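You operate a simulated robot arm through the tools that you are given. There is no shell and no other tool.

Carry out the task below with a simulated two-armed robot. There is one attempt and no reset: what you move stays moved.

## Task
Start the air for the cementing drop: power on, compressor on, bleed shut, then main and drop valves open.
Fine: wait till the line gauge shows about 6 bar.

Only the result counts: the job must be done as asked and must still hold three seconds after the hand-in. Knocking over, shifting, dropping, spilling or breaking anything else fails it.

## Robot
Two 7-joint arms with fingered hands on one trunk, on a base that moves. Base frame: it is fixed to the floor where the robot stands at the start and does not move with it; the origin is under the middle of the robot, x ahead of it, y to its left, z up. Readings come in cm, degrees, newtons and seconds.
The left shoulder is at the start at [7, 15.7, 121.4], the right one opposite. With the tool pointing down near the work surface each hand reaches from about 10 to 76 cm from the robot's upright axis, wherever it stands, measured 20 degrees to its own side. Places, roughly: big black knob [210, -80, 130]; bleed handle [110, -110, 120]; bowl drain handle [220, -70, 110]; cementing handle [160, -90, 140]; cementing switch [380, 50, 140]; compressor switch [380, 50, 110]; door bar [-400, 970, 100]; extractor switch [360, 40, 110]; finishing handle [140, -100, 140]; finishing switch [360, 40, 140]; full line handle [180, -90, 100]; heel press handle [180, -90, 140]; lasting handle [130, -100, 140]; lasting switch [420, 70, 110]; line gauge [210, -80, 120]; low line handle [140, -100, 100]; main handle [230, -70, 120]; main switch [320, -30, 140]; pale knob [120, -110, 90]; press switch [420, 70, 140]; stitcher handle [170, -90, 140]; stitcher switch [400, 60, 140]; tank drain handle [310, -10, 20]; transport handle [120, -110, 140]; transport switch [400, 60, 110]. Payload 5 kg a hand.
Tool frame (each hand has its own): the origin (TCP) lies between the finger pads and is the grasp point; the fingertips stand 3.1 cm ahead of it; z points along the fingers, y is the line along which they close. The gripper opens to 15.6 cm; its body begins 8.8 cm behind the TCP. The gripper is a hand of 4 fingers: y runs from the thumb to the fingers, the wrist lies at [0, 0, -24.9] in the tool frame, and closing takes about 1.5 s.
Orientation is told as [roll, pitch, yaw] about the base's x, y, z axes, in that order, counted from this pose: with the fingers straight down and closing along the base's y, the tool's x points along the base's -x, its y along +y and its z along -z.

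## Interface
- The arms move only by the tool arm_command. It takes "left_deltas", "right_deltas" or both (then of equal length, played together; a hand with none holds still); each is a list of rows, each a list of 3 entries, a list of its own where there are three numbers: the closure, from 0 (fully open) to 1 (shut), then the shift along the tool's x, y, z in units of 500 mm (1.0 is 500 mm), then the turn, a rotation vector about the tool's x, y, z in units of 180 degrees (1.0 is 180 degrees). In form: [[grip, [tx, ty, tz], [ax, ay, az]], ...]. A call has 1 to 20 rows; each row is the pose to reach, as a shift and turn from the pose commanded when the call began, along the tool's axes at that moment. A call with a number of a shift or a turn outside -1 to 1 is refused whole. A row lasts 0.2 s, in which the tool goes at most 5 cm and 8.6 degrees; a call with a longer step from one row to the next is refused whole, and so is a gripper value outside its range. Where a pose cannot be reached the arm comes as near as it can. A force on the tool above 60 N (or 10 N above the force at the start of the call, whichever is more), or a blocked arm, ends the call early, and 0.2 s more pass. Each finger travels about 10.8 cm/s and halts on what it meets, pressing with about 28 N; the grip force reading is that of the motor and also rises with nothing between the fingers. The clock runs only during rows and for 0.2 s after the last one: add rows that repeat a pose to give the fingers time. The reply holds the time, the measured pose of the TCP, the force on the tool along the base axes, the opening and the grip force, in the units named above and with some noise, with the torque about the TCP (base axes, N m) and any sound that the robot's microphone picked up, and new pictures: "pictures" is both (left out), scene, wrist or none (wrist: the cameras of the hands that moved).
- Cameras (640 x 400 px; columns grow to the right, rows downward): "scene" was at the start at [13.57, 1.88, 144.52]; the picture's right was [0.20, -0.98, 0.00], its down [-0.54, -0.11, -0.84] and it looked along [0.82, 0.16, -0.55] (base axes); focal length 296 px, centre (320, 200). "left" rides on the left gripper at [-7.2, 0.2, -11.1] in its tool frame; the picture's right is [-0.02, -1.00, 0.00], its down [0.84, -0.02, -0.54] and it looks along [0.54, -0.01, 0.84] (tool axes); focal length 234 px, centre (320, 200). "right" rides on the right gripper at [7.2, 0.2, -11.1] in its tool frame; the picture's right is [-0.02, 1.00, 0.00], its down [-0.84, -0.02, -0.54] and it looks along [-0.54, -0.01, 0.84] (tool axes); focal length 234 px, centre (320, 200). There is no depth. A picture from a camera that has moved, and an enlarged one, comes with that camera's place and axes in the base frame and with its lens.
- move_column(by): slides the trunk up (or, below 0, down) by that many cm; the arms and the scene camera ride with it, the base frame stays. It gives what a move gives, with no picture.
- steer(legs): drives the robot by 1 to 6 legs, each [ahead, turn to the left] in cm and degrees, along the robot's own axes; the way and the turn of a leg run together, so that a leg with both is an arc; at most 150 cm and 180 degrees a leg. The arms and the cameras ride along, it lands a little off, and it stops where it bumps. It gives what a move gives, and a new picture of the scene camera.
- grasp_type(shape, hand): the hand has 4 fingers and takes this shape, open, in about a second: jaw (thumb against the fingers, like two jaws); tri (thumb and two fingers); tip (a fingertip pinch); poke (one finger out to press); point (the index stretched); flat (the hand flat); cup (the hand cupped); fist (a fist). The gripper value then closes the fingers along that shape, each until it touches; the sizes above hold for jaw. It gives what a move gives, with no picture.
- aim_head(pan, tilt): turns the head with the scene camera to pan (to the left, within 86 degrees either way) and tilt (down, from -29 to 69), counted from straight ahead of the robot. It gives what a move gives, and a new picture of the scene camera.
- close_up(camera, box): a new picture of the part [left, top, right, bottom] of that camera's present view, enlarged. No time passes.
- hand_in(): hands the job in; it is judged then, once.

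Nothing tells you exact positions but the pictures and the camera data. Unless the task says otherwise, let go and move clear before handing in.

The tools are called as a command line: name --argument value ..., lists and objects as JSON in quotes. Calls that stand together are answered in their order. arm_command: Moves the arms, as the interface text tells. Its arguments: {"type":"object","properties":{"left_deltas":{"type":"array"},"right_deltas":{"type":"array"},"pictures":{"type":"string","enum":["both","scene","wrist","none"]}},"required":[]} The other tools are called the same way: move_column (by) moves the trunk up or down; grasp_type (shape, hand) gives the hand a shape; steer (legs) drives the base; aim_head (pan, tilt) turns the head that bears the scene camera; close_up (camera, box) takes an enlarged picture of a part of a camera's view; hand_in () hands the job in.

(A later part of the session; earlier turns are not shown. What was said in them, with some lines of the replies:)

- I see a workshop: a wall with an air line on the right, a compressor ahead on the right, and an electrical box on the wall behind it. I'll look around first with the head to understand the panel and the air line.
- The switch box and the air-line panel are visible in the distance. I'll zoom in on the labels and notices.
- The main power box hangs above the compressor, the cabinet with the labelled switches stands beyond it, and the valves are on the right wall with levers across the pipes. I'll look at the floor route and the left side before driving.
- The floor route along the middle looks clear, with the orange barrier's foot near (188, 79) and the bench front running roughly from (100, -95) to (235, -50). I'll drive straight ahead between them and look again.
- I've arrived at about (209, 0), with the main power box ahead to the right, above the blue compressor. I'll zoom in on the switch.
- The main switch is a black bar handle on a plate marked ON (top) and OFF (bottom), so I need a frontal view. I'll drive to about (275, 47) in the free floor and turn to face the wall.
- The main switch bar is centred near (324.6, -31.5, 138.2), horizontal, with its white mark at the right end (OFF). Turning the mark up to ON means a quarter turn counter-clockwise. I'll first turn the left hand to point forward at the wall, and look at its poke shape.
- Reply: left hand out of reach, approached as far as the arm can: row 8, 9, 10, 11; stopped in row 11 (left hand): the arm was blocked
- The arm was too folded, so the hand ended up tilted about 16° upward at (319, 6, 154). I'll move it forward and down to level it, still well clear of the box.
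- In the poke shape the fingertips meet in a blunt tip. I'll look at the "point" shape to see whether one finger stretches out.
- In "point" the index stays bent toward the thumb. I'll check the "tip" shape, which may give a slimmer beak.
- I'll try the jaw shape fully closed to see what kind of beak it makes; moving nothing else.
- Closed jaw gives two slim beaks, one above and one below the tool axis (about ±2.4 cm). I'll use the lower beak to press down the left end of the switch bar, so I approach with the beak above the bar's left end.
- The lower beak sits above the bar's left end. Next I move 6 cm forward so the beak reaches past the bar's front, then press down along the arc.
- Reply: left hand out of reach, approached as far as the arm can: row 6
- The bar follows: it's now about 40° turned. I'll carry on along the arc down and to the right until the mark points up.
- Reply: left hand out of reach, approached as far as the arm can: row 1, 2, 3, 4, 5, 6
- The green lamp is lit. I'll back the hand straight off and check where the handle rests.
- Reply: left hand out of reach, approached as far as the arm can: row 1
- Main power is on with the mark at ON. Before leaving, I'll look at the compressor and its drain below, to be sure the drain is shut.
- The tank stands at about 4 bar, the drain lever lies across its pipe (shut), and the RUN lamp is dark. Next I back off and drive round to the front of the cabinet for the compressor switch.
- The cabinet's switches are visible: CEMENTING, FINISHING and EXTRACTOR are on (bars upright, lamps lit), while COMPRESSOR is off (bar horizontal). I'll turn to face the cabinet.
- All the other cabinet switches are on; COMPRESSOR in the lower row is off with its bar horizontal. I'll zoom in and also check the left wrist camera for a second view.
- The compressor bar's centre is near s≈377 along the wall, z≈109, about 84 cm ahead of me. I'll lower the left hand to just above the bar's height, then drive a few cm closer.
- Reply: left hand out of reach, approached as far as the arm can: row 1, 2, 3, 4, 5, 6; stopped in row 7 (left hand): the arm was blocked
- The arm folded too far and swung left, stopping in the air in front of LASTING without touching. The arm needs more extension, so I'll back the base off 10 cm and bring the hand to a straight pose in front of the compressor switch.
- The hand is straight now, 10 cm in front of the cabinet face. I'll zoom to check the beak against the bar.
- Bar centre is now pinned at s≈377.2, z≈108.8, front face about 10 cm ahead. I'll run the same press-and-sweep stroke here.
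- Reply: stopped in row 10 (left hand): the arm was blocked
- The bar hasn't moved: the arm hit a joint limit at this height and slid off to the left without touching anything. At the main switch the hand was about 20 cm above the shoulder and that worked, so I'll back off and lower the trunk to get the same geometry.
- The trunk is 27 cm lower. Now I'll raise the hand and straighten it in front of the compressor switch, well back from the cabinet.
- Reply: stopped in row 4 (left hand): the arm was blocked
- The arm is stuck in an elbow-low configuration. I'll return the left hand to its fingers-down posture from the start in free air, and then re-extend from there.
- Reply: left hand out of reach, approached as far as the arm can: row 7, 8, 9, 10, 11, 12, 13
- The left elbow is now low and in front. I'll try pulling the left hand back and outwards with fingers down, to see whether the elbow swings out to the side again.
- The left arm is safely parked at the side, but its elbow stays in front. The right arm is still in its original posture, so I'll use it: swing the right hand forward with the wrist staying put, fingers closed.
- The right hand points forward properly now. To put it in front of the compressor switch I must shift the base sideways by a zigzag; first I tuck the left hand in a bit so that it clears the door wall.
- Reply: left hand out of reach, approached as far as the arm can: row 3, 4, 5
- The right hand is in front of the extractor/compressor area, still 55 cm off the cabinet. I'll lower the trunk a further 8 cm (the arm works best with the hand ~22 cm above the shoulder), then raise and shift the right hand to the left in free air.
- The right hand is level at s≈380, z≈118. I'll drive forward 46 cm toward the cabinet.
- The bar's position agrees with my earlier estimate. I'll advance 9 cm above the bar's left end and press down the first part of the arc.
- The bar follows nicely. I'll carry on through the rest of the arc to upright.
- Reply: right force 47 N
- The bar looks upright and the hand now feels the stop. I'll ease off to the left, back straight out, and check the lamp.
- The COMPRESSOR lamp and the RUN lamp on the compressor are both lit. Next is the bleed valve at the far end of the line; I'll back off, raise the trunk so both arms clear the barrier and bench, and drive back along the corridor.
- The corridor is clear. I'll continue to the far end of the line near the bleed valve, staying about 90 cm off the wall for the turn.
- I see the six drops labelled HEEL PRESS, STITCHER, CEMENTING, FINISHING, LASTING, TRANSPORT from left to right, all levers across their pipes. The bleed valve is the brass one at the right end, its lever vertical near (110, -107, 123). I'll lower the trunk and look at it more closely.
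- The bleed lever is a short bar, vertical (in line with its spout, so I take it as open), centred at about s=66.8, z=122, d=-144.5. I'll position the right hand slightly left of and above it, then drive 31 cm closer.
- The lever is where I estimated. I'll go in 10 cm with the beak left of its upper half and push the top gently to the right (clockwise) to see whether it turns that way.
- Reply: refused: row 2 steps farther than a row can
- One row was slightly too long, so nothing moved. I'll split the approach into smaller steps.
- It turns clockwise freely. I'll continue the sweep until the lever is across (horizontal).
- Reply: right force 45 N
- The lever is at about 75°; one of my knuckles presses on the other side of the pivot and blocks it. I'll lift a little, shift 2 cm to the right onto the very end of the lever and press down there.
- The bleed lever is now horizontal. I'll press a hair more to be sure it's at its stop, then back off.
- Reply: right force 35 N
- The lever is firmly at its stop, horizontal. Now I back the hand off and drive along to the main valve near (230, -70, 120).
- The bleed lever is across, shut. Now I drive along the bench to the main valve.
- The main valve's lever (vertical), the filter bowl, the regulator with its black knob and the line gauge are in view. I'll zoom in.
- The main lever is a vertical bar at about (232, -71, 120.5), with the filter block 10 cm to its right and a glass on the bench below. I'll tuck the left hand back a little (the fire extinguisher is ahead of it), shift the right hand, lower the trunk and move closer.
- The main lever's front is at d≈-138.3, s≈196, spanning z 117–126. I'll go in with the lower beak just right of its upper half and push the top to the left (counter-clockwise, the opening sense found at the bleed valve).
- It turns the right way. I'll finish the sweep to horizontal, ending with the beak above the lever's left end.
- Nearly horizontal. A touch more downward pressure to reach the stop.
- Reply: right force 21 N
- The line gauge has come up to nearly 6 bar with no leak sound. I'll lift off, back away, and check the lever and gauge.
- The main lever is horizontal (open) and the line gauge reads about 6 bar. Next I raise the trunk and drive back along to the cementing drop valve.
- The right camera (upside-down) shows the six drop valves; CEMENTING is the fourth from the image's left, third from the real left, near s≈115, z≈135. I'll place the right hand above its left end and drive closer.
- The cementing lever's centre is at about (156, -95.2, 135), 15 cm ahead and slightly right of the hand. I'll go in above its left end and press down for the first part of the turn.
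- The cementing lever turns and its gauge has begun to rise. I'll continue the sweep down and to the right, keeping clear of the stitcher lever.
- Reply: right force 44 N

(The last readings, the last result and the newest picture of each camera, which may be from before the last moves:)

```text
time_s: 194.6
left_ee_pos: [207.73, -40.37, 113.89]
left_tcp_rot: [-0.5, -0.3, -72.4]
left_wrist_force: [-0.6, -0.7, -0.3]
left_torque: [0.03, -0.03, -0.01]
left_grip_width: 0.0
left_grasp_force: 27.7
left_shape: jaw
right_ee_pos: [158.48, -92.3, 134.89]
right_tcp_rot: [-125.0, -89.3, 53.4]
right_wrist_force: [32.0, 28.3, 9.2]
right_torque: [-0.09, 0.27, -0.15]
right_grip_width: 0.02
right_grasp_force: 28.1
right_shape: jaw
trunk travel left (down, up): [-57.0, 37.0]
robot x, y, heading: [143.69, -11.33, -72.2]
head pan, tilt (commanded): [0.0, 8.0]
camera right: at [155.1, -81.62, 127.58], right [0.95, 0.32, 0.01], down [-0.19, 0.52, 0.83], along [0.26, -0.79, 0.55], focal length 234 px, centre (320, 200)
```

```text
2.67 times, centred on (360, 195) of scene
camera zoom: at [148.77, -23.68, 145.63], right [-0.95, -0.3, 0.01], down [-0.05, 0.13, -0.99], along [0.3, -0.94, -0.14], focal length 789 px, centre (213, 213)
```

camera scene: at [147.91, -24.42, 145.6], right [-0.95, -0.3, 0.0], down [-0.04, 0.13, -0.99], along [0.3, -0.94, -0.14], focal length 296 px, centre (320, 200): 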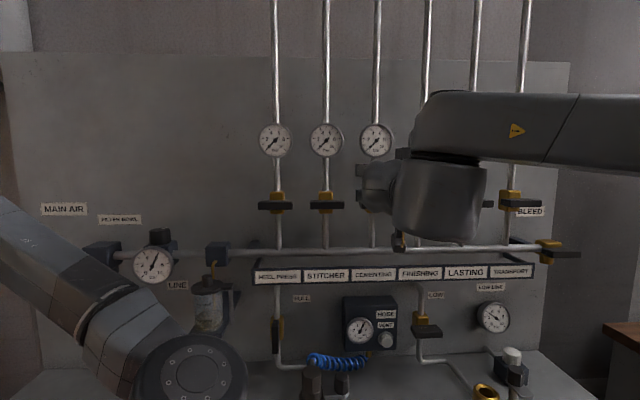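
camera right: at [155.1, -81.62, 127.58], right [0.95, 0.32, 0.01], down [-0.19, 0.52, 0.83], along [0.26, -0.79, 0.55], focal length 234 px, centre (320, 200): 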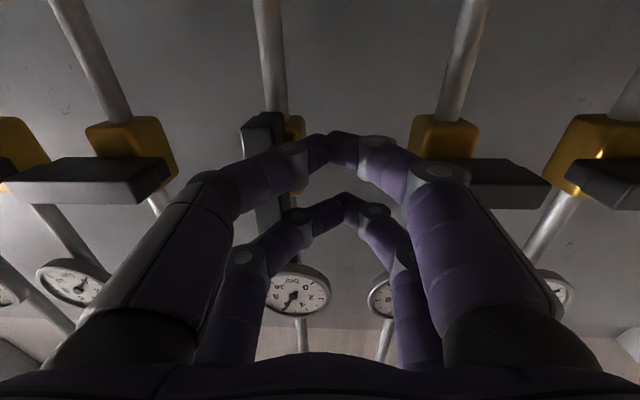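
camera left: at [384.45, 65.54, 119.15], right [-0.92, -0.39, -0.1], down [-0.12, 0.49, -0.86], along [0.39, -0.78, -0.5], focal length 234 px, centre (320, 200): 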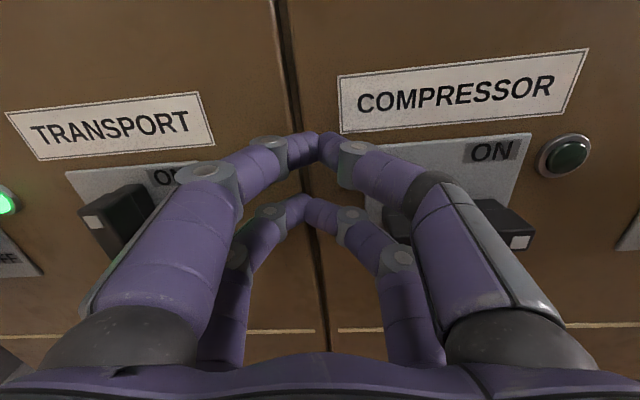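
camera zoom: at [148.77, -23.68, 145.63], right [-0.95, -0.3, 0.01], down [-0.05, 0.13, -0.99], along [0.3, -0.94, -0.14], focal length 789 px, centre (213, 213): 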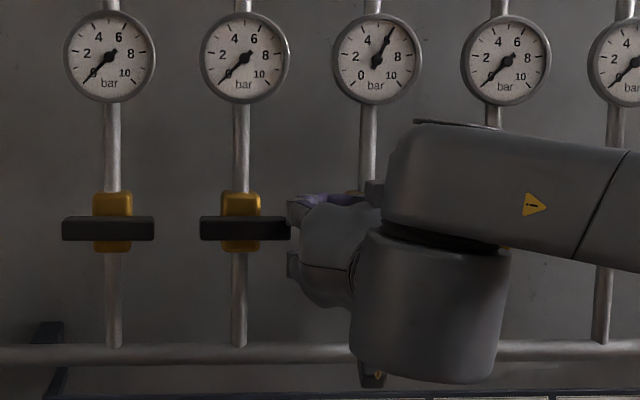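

The cementing gauge reads about 6 bar and the lever is at its stop, upright. I'll ease the sideways pressure slightly and pull straight back, keeping off the stitcher lever.

arm_command --right_deltas '[[1, [0.0, 0.012, 0], [0, 0, 0]], [1, [0.0, 0.018, -0.04], [0, 0, 0]], [1, [0.0, 0.018, -0.1], [0, 0, 0]], [1, [0, 0.018, -0.17], [0, 0, 0]], [1, [0, 0.018, -0.24], [0, 0, 0]]]' --pictures "wrist"

close_up --camera "right" --box '[160, 0, 480, 200]'

close_up --camera "scene" --box '[100, 120, 420, 320]'

```text
time_s: 195.8
left_ee_pos: [207.09, -40.98, 114.24]
left_tcp_rot: [0.0, -0.1, -72.5]
left_wrist_force: [-0.4, -0.7, 0.2]
left_torque: [0.02, -0.02, 0.0]
left_grip_width: 0.0
left_grasp_force: 28.2
left_shape: jaw
right_ee_pos: [154.09, -81.61, 134.57]
right_tcp_rot: [126.8, -89.8, 160.5]
right_wrist_force: [0.6, 1.0, 0.0]
right_torque: [-0.02, -0.01, -0.01]
right_grip_width: 0.0
right_grasp_force: 28.3
right_shape: jaw
trunk travel left (down, up): [-57.0, 37.0]
robot x, y, heading: [144.21, -11.25, -72.8]
head pan, tilt (commanded): [0.0, 8.0]
camera right: at [151.02, -70.87, 127.13], right [0.95, 0.3, 0.03], down [-0.18, 0.51, 0.84], along [0.24, -0.8, 0.55], focal length 234 px, centre (320, 200)
```

right: 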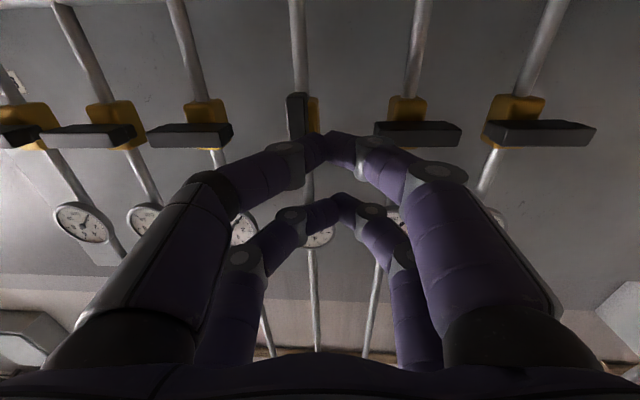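

```text
2.00 times, centred on (320, 100) of right
camera zoom: at [151.02, -70.87, 127.13], right [0.95, 0.3, 0.03], down [-0.18, 0.51, 0.84], along [0.24, -0.8, 0.55], focal length 468 px, centre (320, 400)
```

zoom: 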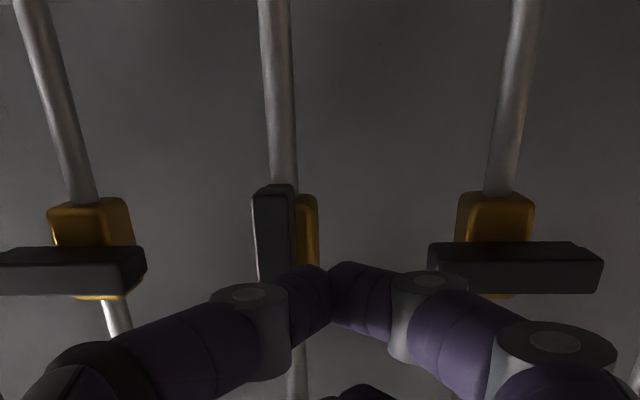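

```text
2.00 times, centred on (260, 220) of scene
camera zoom: at [147.79, -24.47, 145.59], right [-0.95, -0.3, 0.0], down [-0.04, 0.13, -0.99], along [0.3, -0.94, -0.14], focal length 592 px, centre (440, 160)
```

zoom: 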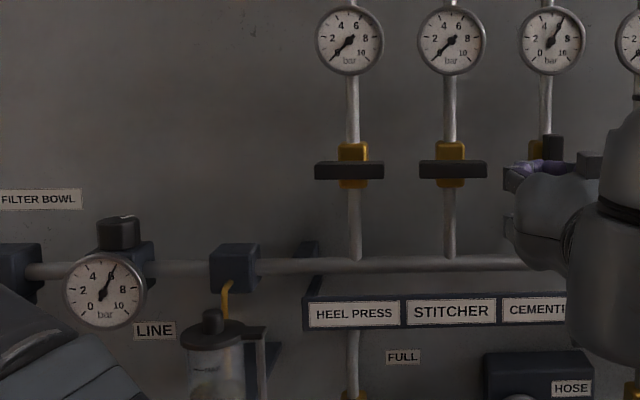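

The cementing lever stands upright, its gauge and the line gauge both read about 6 bar, and the neighbouring levers are unmoved. I'll back away to be clear and check everything once more.

steer --legs '[[-35, 0]]'

aim_head --pan 8 --tilt 10

close_up --camera "scene" --box '[60, 100, 380, 300]'

close_up --camera "scene" --box '[320, 100, 640, 300]'

```text
time_s: 198.1
left_ee_pos: [196.79, -8.09, 114.09]
left_tcp_rot: [-0.1, -0.1, -72.4]
left_wrist_force: [0.5, 0.9, 1.0]
left_torque: [0.0, 0.04, 0.01]
left_grip_width: 0.01
left_grasp_force: 28.4
left_shape: jaw
right_ee_pos: [143.9, -48.53, 134.44]
right_tcp_rot: [-132.0, -89.9, 59.8]
right_wrist_force: [0.0, -0.2, -1.0]
right_torque: [0.0, 0.01, 0.01]
right_grip_width: 0.02
right_grasp_force: 28.2
right_shape: jaw
trunk travel left (down, up): [-57.0, 37.0]
robot x, y, heading: [133.26, 21.92, -72.6]
head pan, tilt (commanded): [0.0, 8.0]
camera scene: at [137.53, 8.56, 145.57], right [-0.95, -0.3, 0.0], down [-0.04, 0.13, -0.99], along [0.3, -0.94, -0.14], focal length 296 px, centre (320, 200)
```

scene: 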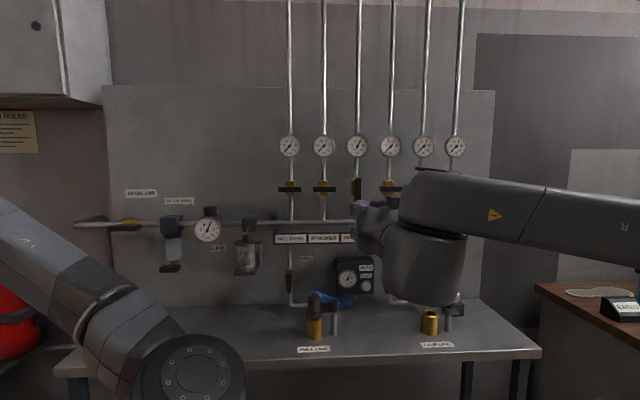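

```text
time_s: 198.7
left_ee_pos: [196.65, -7.98, 114.06]
left_tcp_rot: [0.1, 0.0, -72.4]
left_wrist_force: [0.0, 0.2, 1.2]
left_torque: [-0.01, 0.03, 0.0]
left_grip_width: 0.02
left_grasp_force: 28.2
left_shape: jaw
right_ee_pos: [143.8, -48.42, 134.48]
right_tcp_rot: [-161.5, -89.9, 89.1]
right_wrist_force: [0.2, -0.1, -0.2]
right_torque: [-0.01, 0.0, 0.0]
right_grip_width: 0.03
right_grasp_force: 27.8
right_shape: jaw
trunk travel left (down, up): [-57.0, 37.0]
robot x, y, heading: [133.43, 21.93, -72.6]
head pan, tilt (commanded): [8.0, 10.0]
camera scene: at [138.7, 9.05, 145.26], right [-0.9, -0.43, 0.0], down [-0.07, 0.16, -0.98], along [0.42, -0.89, -0.17], focal length 296 px, centre (320, 200)
```

scene: 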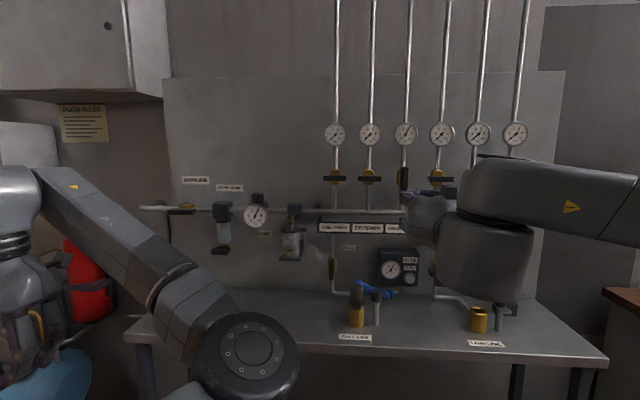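

```text
2.00 times, centred on (220, 200) of scene
camera zoom: at [138.7, 9.05, 145.26], right [-0.9, -0.43, 0.0], down [-0.07, 0.16, -0.98], along [0.42, -0.89, -0.17], focal length 592 px, centre (520, 200)
```

zoom: 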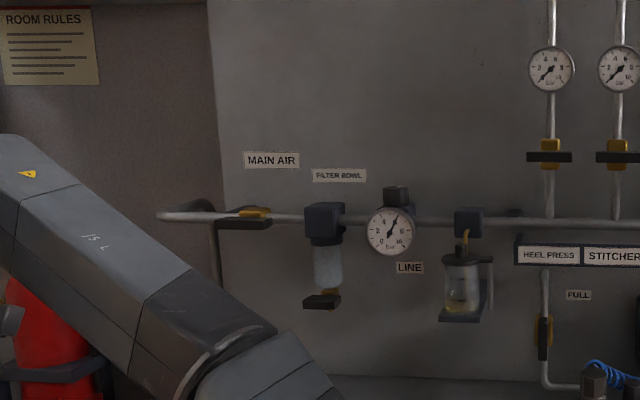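

```text
2.00 times, centred on (480, 200) of scene
camera zoom: at [138.7, 9.05, 145.26], right [-0.9, -0.43, 0.0], down [-0.07, 0.16, -0.98], along [0.42, -0.89, -0.17], focal length 592 px, centre (0, 200)
```

zoom: 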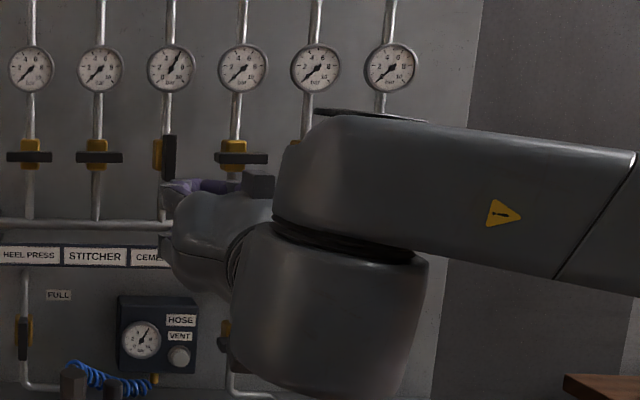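

close_up --camera "scene" --box '[235, 190, 283, 236]'

close_up --camera "scene" --box '[320, 115, 470, 209]'

close_up --camera "right" --box '[0, 0, 320, 200]'

```text
8.70 times, centred on (259, 213) of scene
camera zoom: at [138.7, 9.05, 145.26], right [-0.9, -0.43, 0.0], down [-0.07, 0.16, -0.98], along [0.42, -0.89, -0.17], focal length 2572 px, centre (850, 87)
```

zoom: 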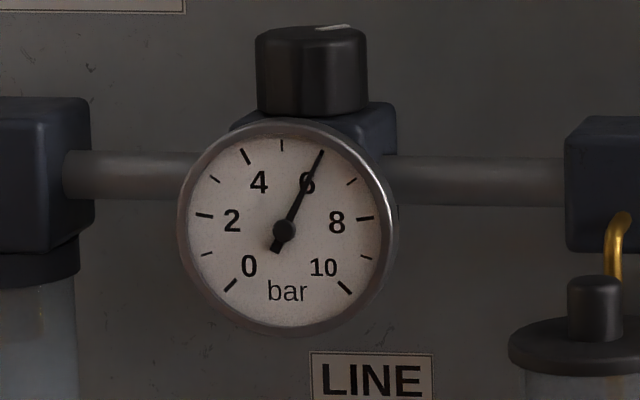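

```text
4.26 times, centred on (395, 162) of scene
camera zoom: at [138.7, 9.05, 145.26], right [-0.9, -0.43, 0.0], down [-0.07, 0.16, -0.98], along [0.42, -0.89, -0.17], focal length 1259 px, centre (1, 362)
```

zoom: 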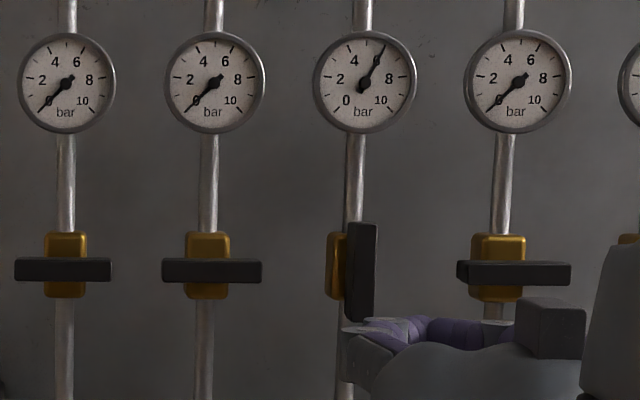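

```text
2.00 times, centred on (160, 100) of right
camera zoom: at [140.8, -37.77, 127.14], right [0.95, 0.3, 0.02], down [-0.18, 0.51, 0.84], along [0.24, -0.8, 0.55], focal length 468 px, centre (640, 400)
```

zoom: 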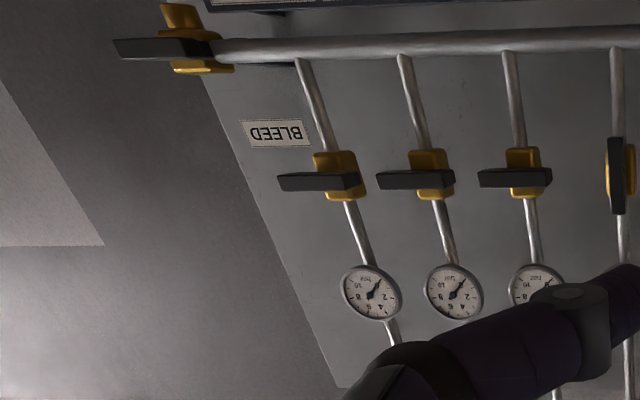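

Everything reads as wanted: line gauge 6 bar, bleed lever across, main lever in line, cementing lever upright, all other drops shut. I'll wait a few seconds to see that it holds.

arm_command --right_deltas '[[1, [0, 0, 0], [0, 0, 0]], [1, [0, 0, 0], [0, 0, 0]], [1, [0, 0, 0], [0, 0, 0]], [1, [0, 0, 0], [0, 0, 0]], [1, [0, 0, 0], [0, 0, 0]], [1, [0, 0, 0], [0, 0, 0]], [1, [0, 0, 0], [0, 0, 0]], [1, [0, 0, 0], [0, 0, 0]], [1, [0, 0, 0], [0, 0, 0]], [1, [0, 0, 0], [0, 0, 0]], [1, [0, 0, 0], [0, 0, 0]], [1, [0, 0, 0], [0, 0, 0]], [1, [0, 0, 0], [0, 0, 0]], [1, [0, 0, 0], [0, 0, 0]], [1, [0, 0, 0], [0, 0, 0]], [1, [0, 0, 0], [0, 0, 0]], [1, [0, 0, 0], [0, 0, 0]], [1, [0, 0, 0], [0, 0, 0]], [1, [0, 0, 0], [0, 0, 0]], [1, [0, 0, 0], [0, 0, 0]]]' --pictures "none"

close_up --camera "scene" --box '[235, 190, 283, 236]'

aim_head --pan 45 --tilt 12

```text
time_s: 202.9
left_ee_pos: [196.81, -7.94, 114.06]
left_tcp_rot: [0.0, 0.0, -72.4]
left_wrist_force: [-0.5, -0.3, -0.3]
left_torque: [0.0, -0.01, 0.0]
left_grip_width: 0.0
left_grasp_force: 27.7
left_shape: jaw
right_ee_pos: [144.03, -48.53, 134.43]
right_tcp_rot: [-146.2, -90.0, 73.9]
right_wrist_force: [-0.8, 0.0, 0.1]
right_torque: [-0.04, 0.0, 0.02]
right_grip_width: 0.02
right_grasp_force: 27.9
right_shape: jaw
trunk travel left (down, up): [-57.0, 37.0]
robot x, y, heading: [133.48, 22.02, -72.6]
head pan, tilt (commanded): [8.0, 10.0]
```

```text
8.70 times, centred on (259, 213) of scene
camera zoom: at [138.72, 8.99, 145.25], right [-0.9, -0.43, 0.0], down [-0.07, 0.16, -0.98], along [0.42, -0.89, -0.17], focal length 2572 px, centre (850, 87)
```

zoom: 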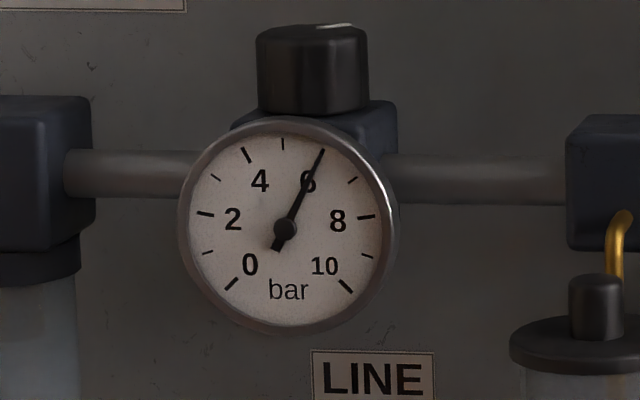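

```text
time_s: 204.0
left_ee_pos: [196.71, -7.97, 114.16]
left_tcp_rot: [0.1, 0.0, -72.4]
left_wrist_force: [0.5, -0.1, -0.2]
left_torque: [-0.01, -0.02, 0.01]
left_grip_width: 0.0
left_grasp_force: 27.8
left_shape: jaw
right_ee_pos: [143.95, -48.46, 134.34]
right_tcp_rot: [-144.4, -90.0, 72.1]
right_wrist_force: [-0.2, 0.5, -0.5]
right_torque: [-0.01, 0.0, 0.02]
right_grip_width: 0.0
right_grasp_force: 28.2
right_shape: jaw
trunk travel left (down, up): [-57.0, 37.0]
robot x, y, heading: [133.48, 21.95, -72.5]
head pan, tilt (commanded): [45.0, 12.0]
camera scene: at [142.99, 13.06, 144.93], right [-0.46, -0.89, 0.0], down [-0.18, 0.1, -0.98], along [0.87, -0.45, -0.21], focal length 296 px, centre (320, 200)
```

scene: 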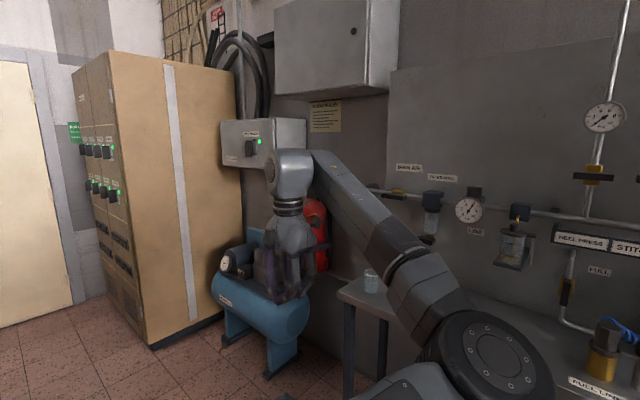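

close_up --camera "scene" --box '[205, 235, 275, 290]'

close_up --camera "scene" --box '[70, 110, 290, 248]'

```text
7.27 times, centred on (240, 262) of scene
camera zoom: at [142.99, 13.06, 144.93], right [-0.46, -0.89, 0.0], down [-0.18, 0.1, -0.98], along [0.87, -0.45, -0.21], focal length 2151 px, centre (902, -254)
```

zoom: 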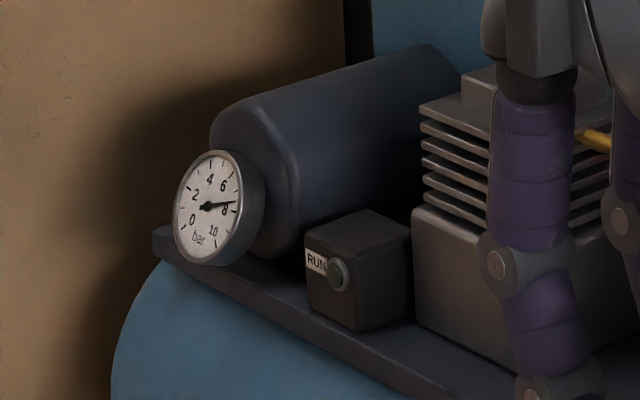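

```text
2.90 times, centred on (180, 179) of scene
camera zoom: at [142.99, 13.06, 144.93], right [-0.46, -0.89, 0.0], down [-0.18, 0.1, -0.98], along [0.87, -0.45, -0.21], focal length 857 px, centre (726, 261)
```

zoom: 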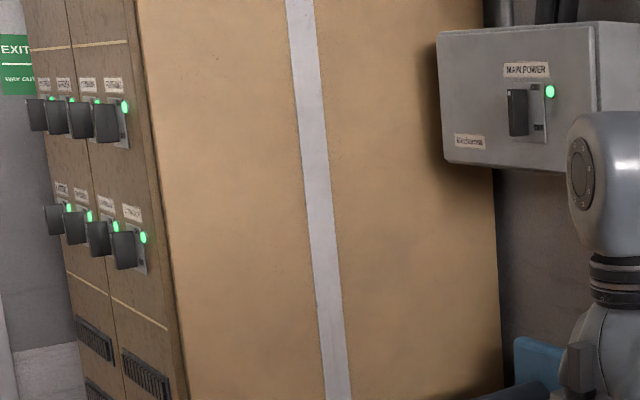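

The tank has reached about 8 bar and its pressure switch has stopped the motor. The power and compressor switches are still on with their lamps lit. The line gauge holds at 6 bar, bleed is shut, main and cementing are open, and both hands are clear, so I hand the job in.

hand_in

```text
The job is handed in.
```

The air for the cementing drop is on, and I've handed the job in. The line gauge held at 6 bar over the four-second wait before hand-in.

| Item | State at hand-in |
|---|---|
| Main power | On, lamp lit |
| Compressor | On, lamp lit. The tank reached about 8 bar and the motor then stopped, which I take to be its pressure switch cutting out |
| Bleed valve | Shut, lever across its spout and at its stop |
| Main valve | Open, lever in line with the pipe |
| Cementing drop valve | Open, lever upright, drop gauge about 6 bar |

- **Other valves:** the other five drop valves stayed shut with their gauges at zero. I left the FULL line valve on the bench open, as I found it.
- **Left arm:** it hit a joint limit while I was working on the compressor switch, so I used the right arm from there on. I saw no sign that it touched anything.
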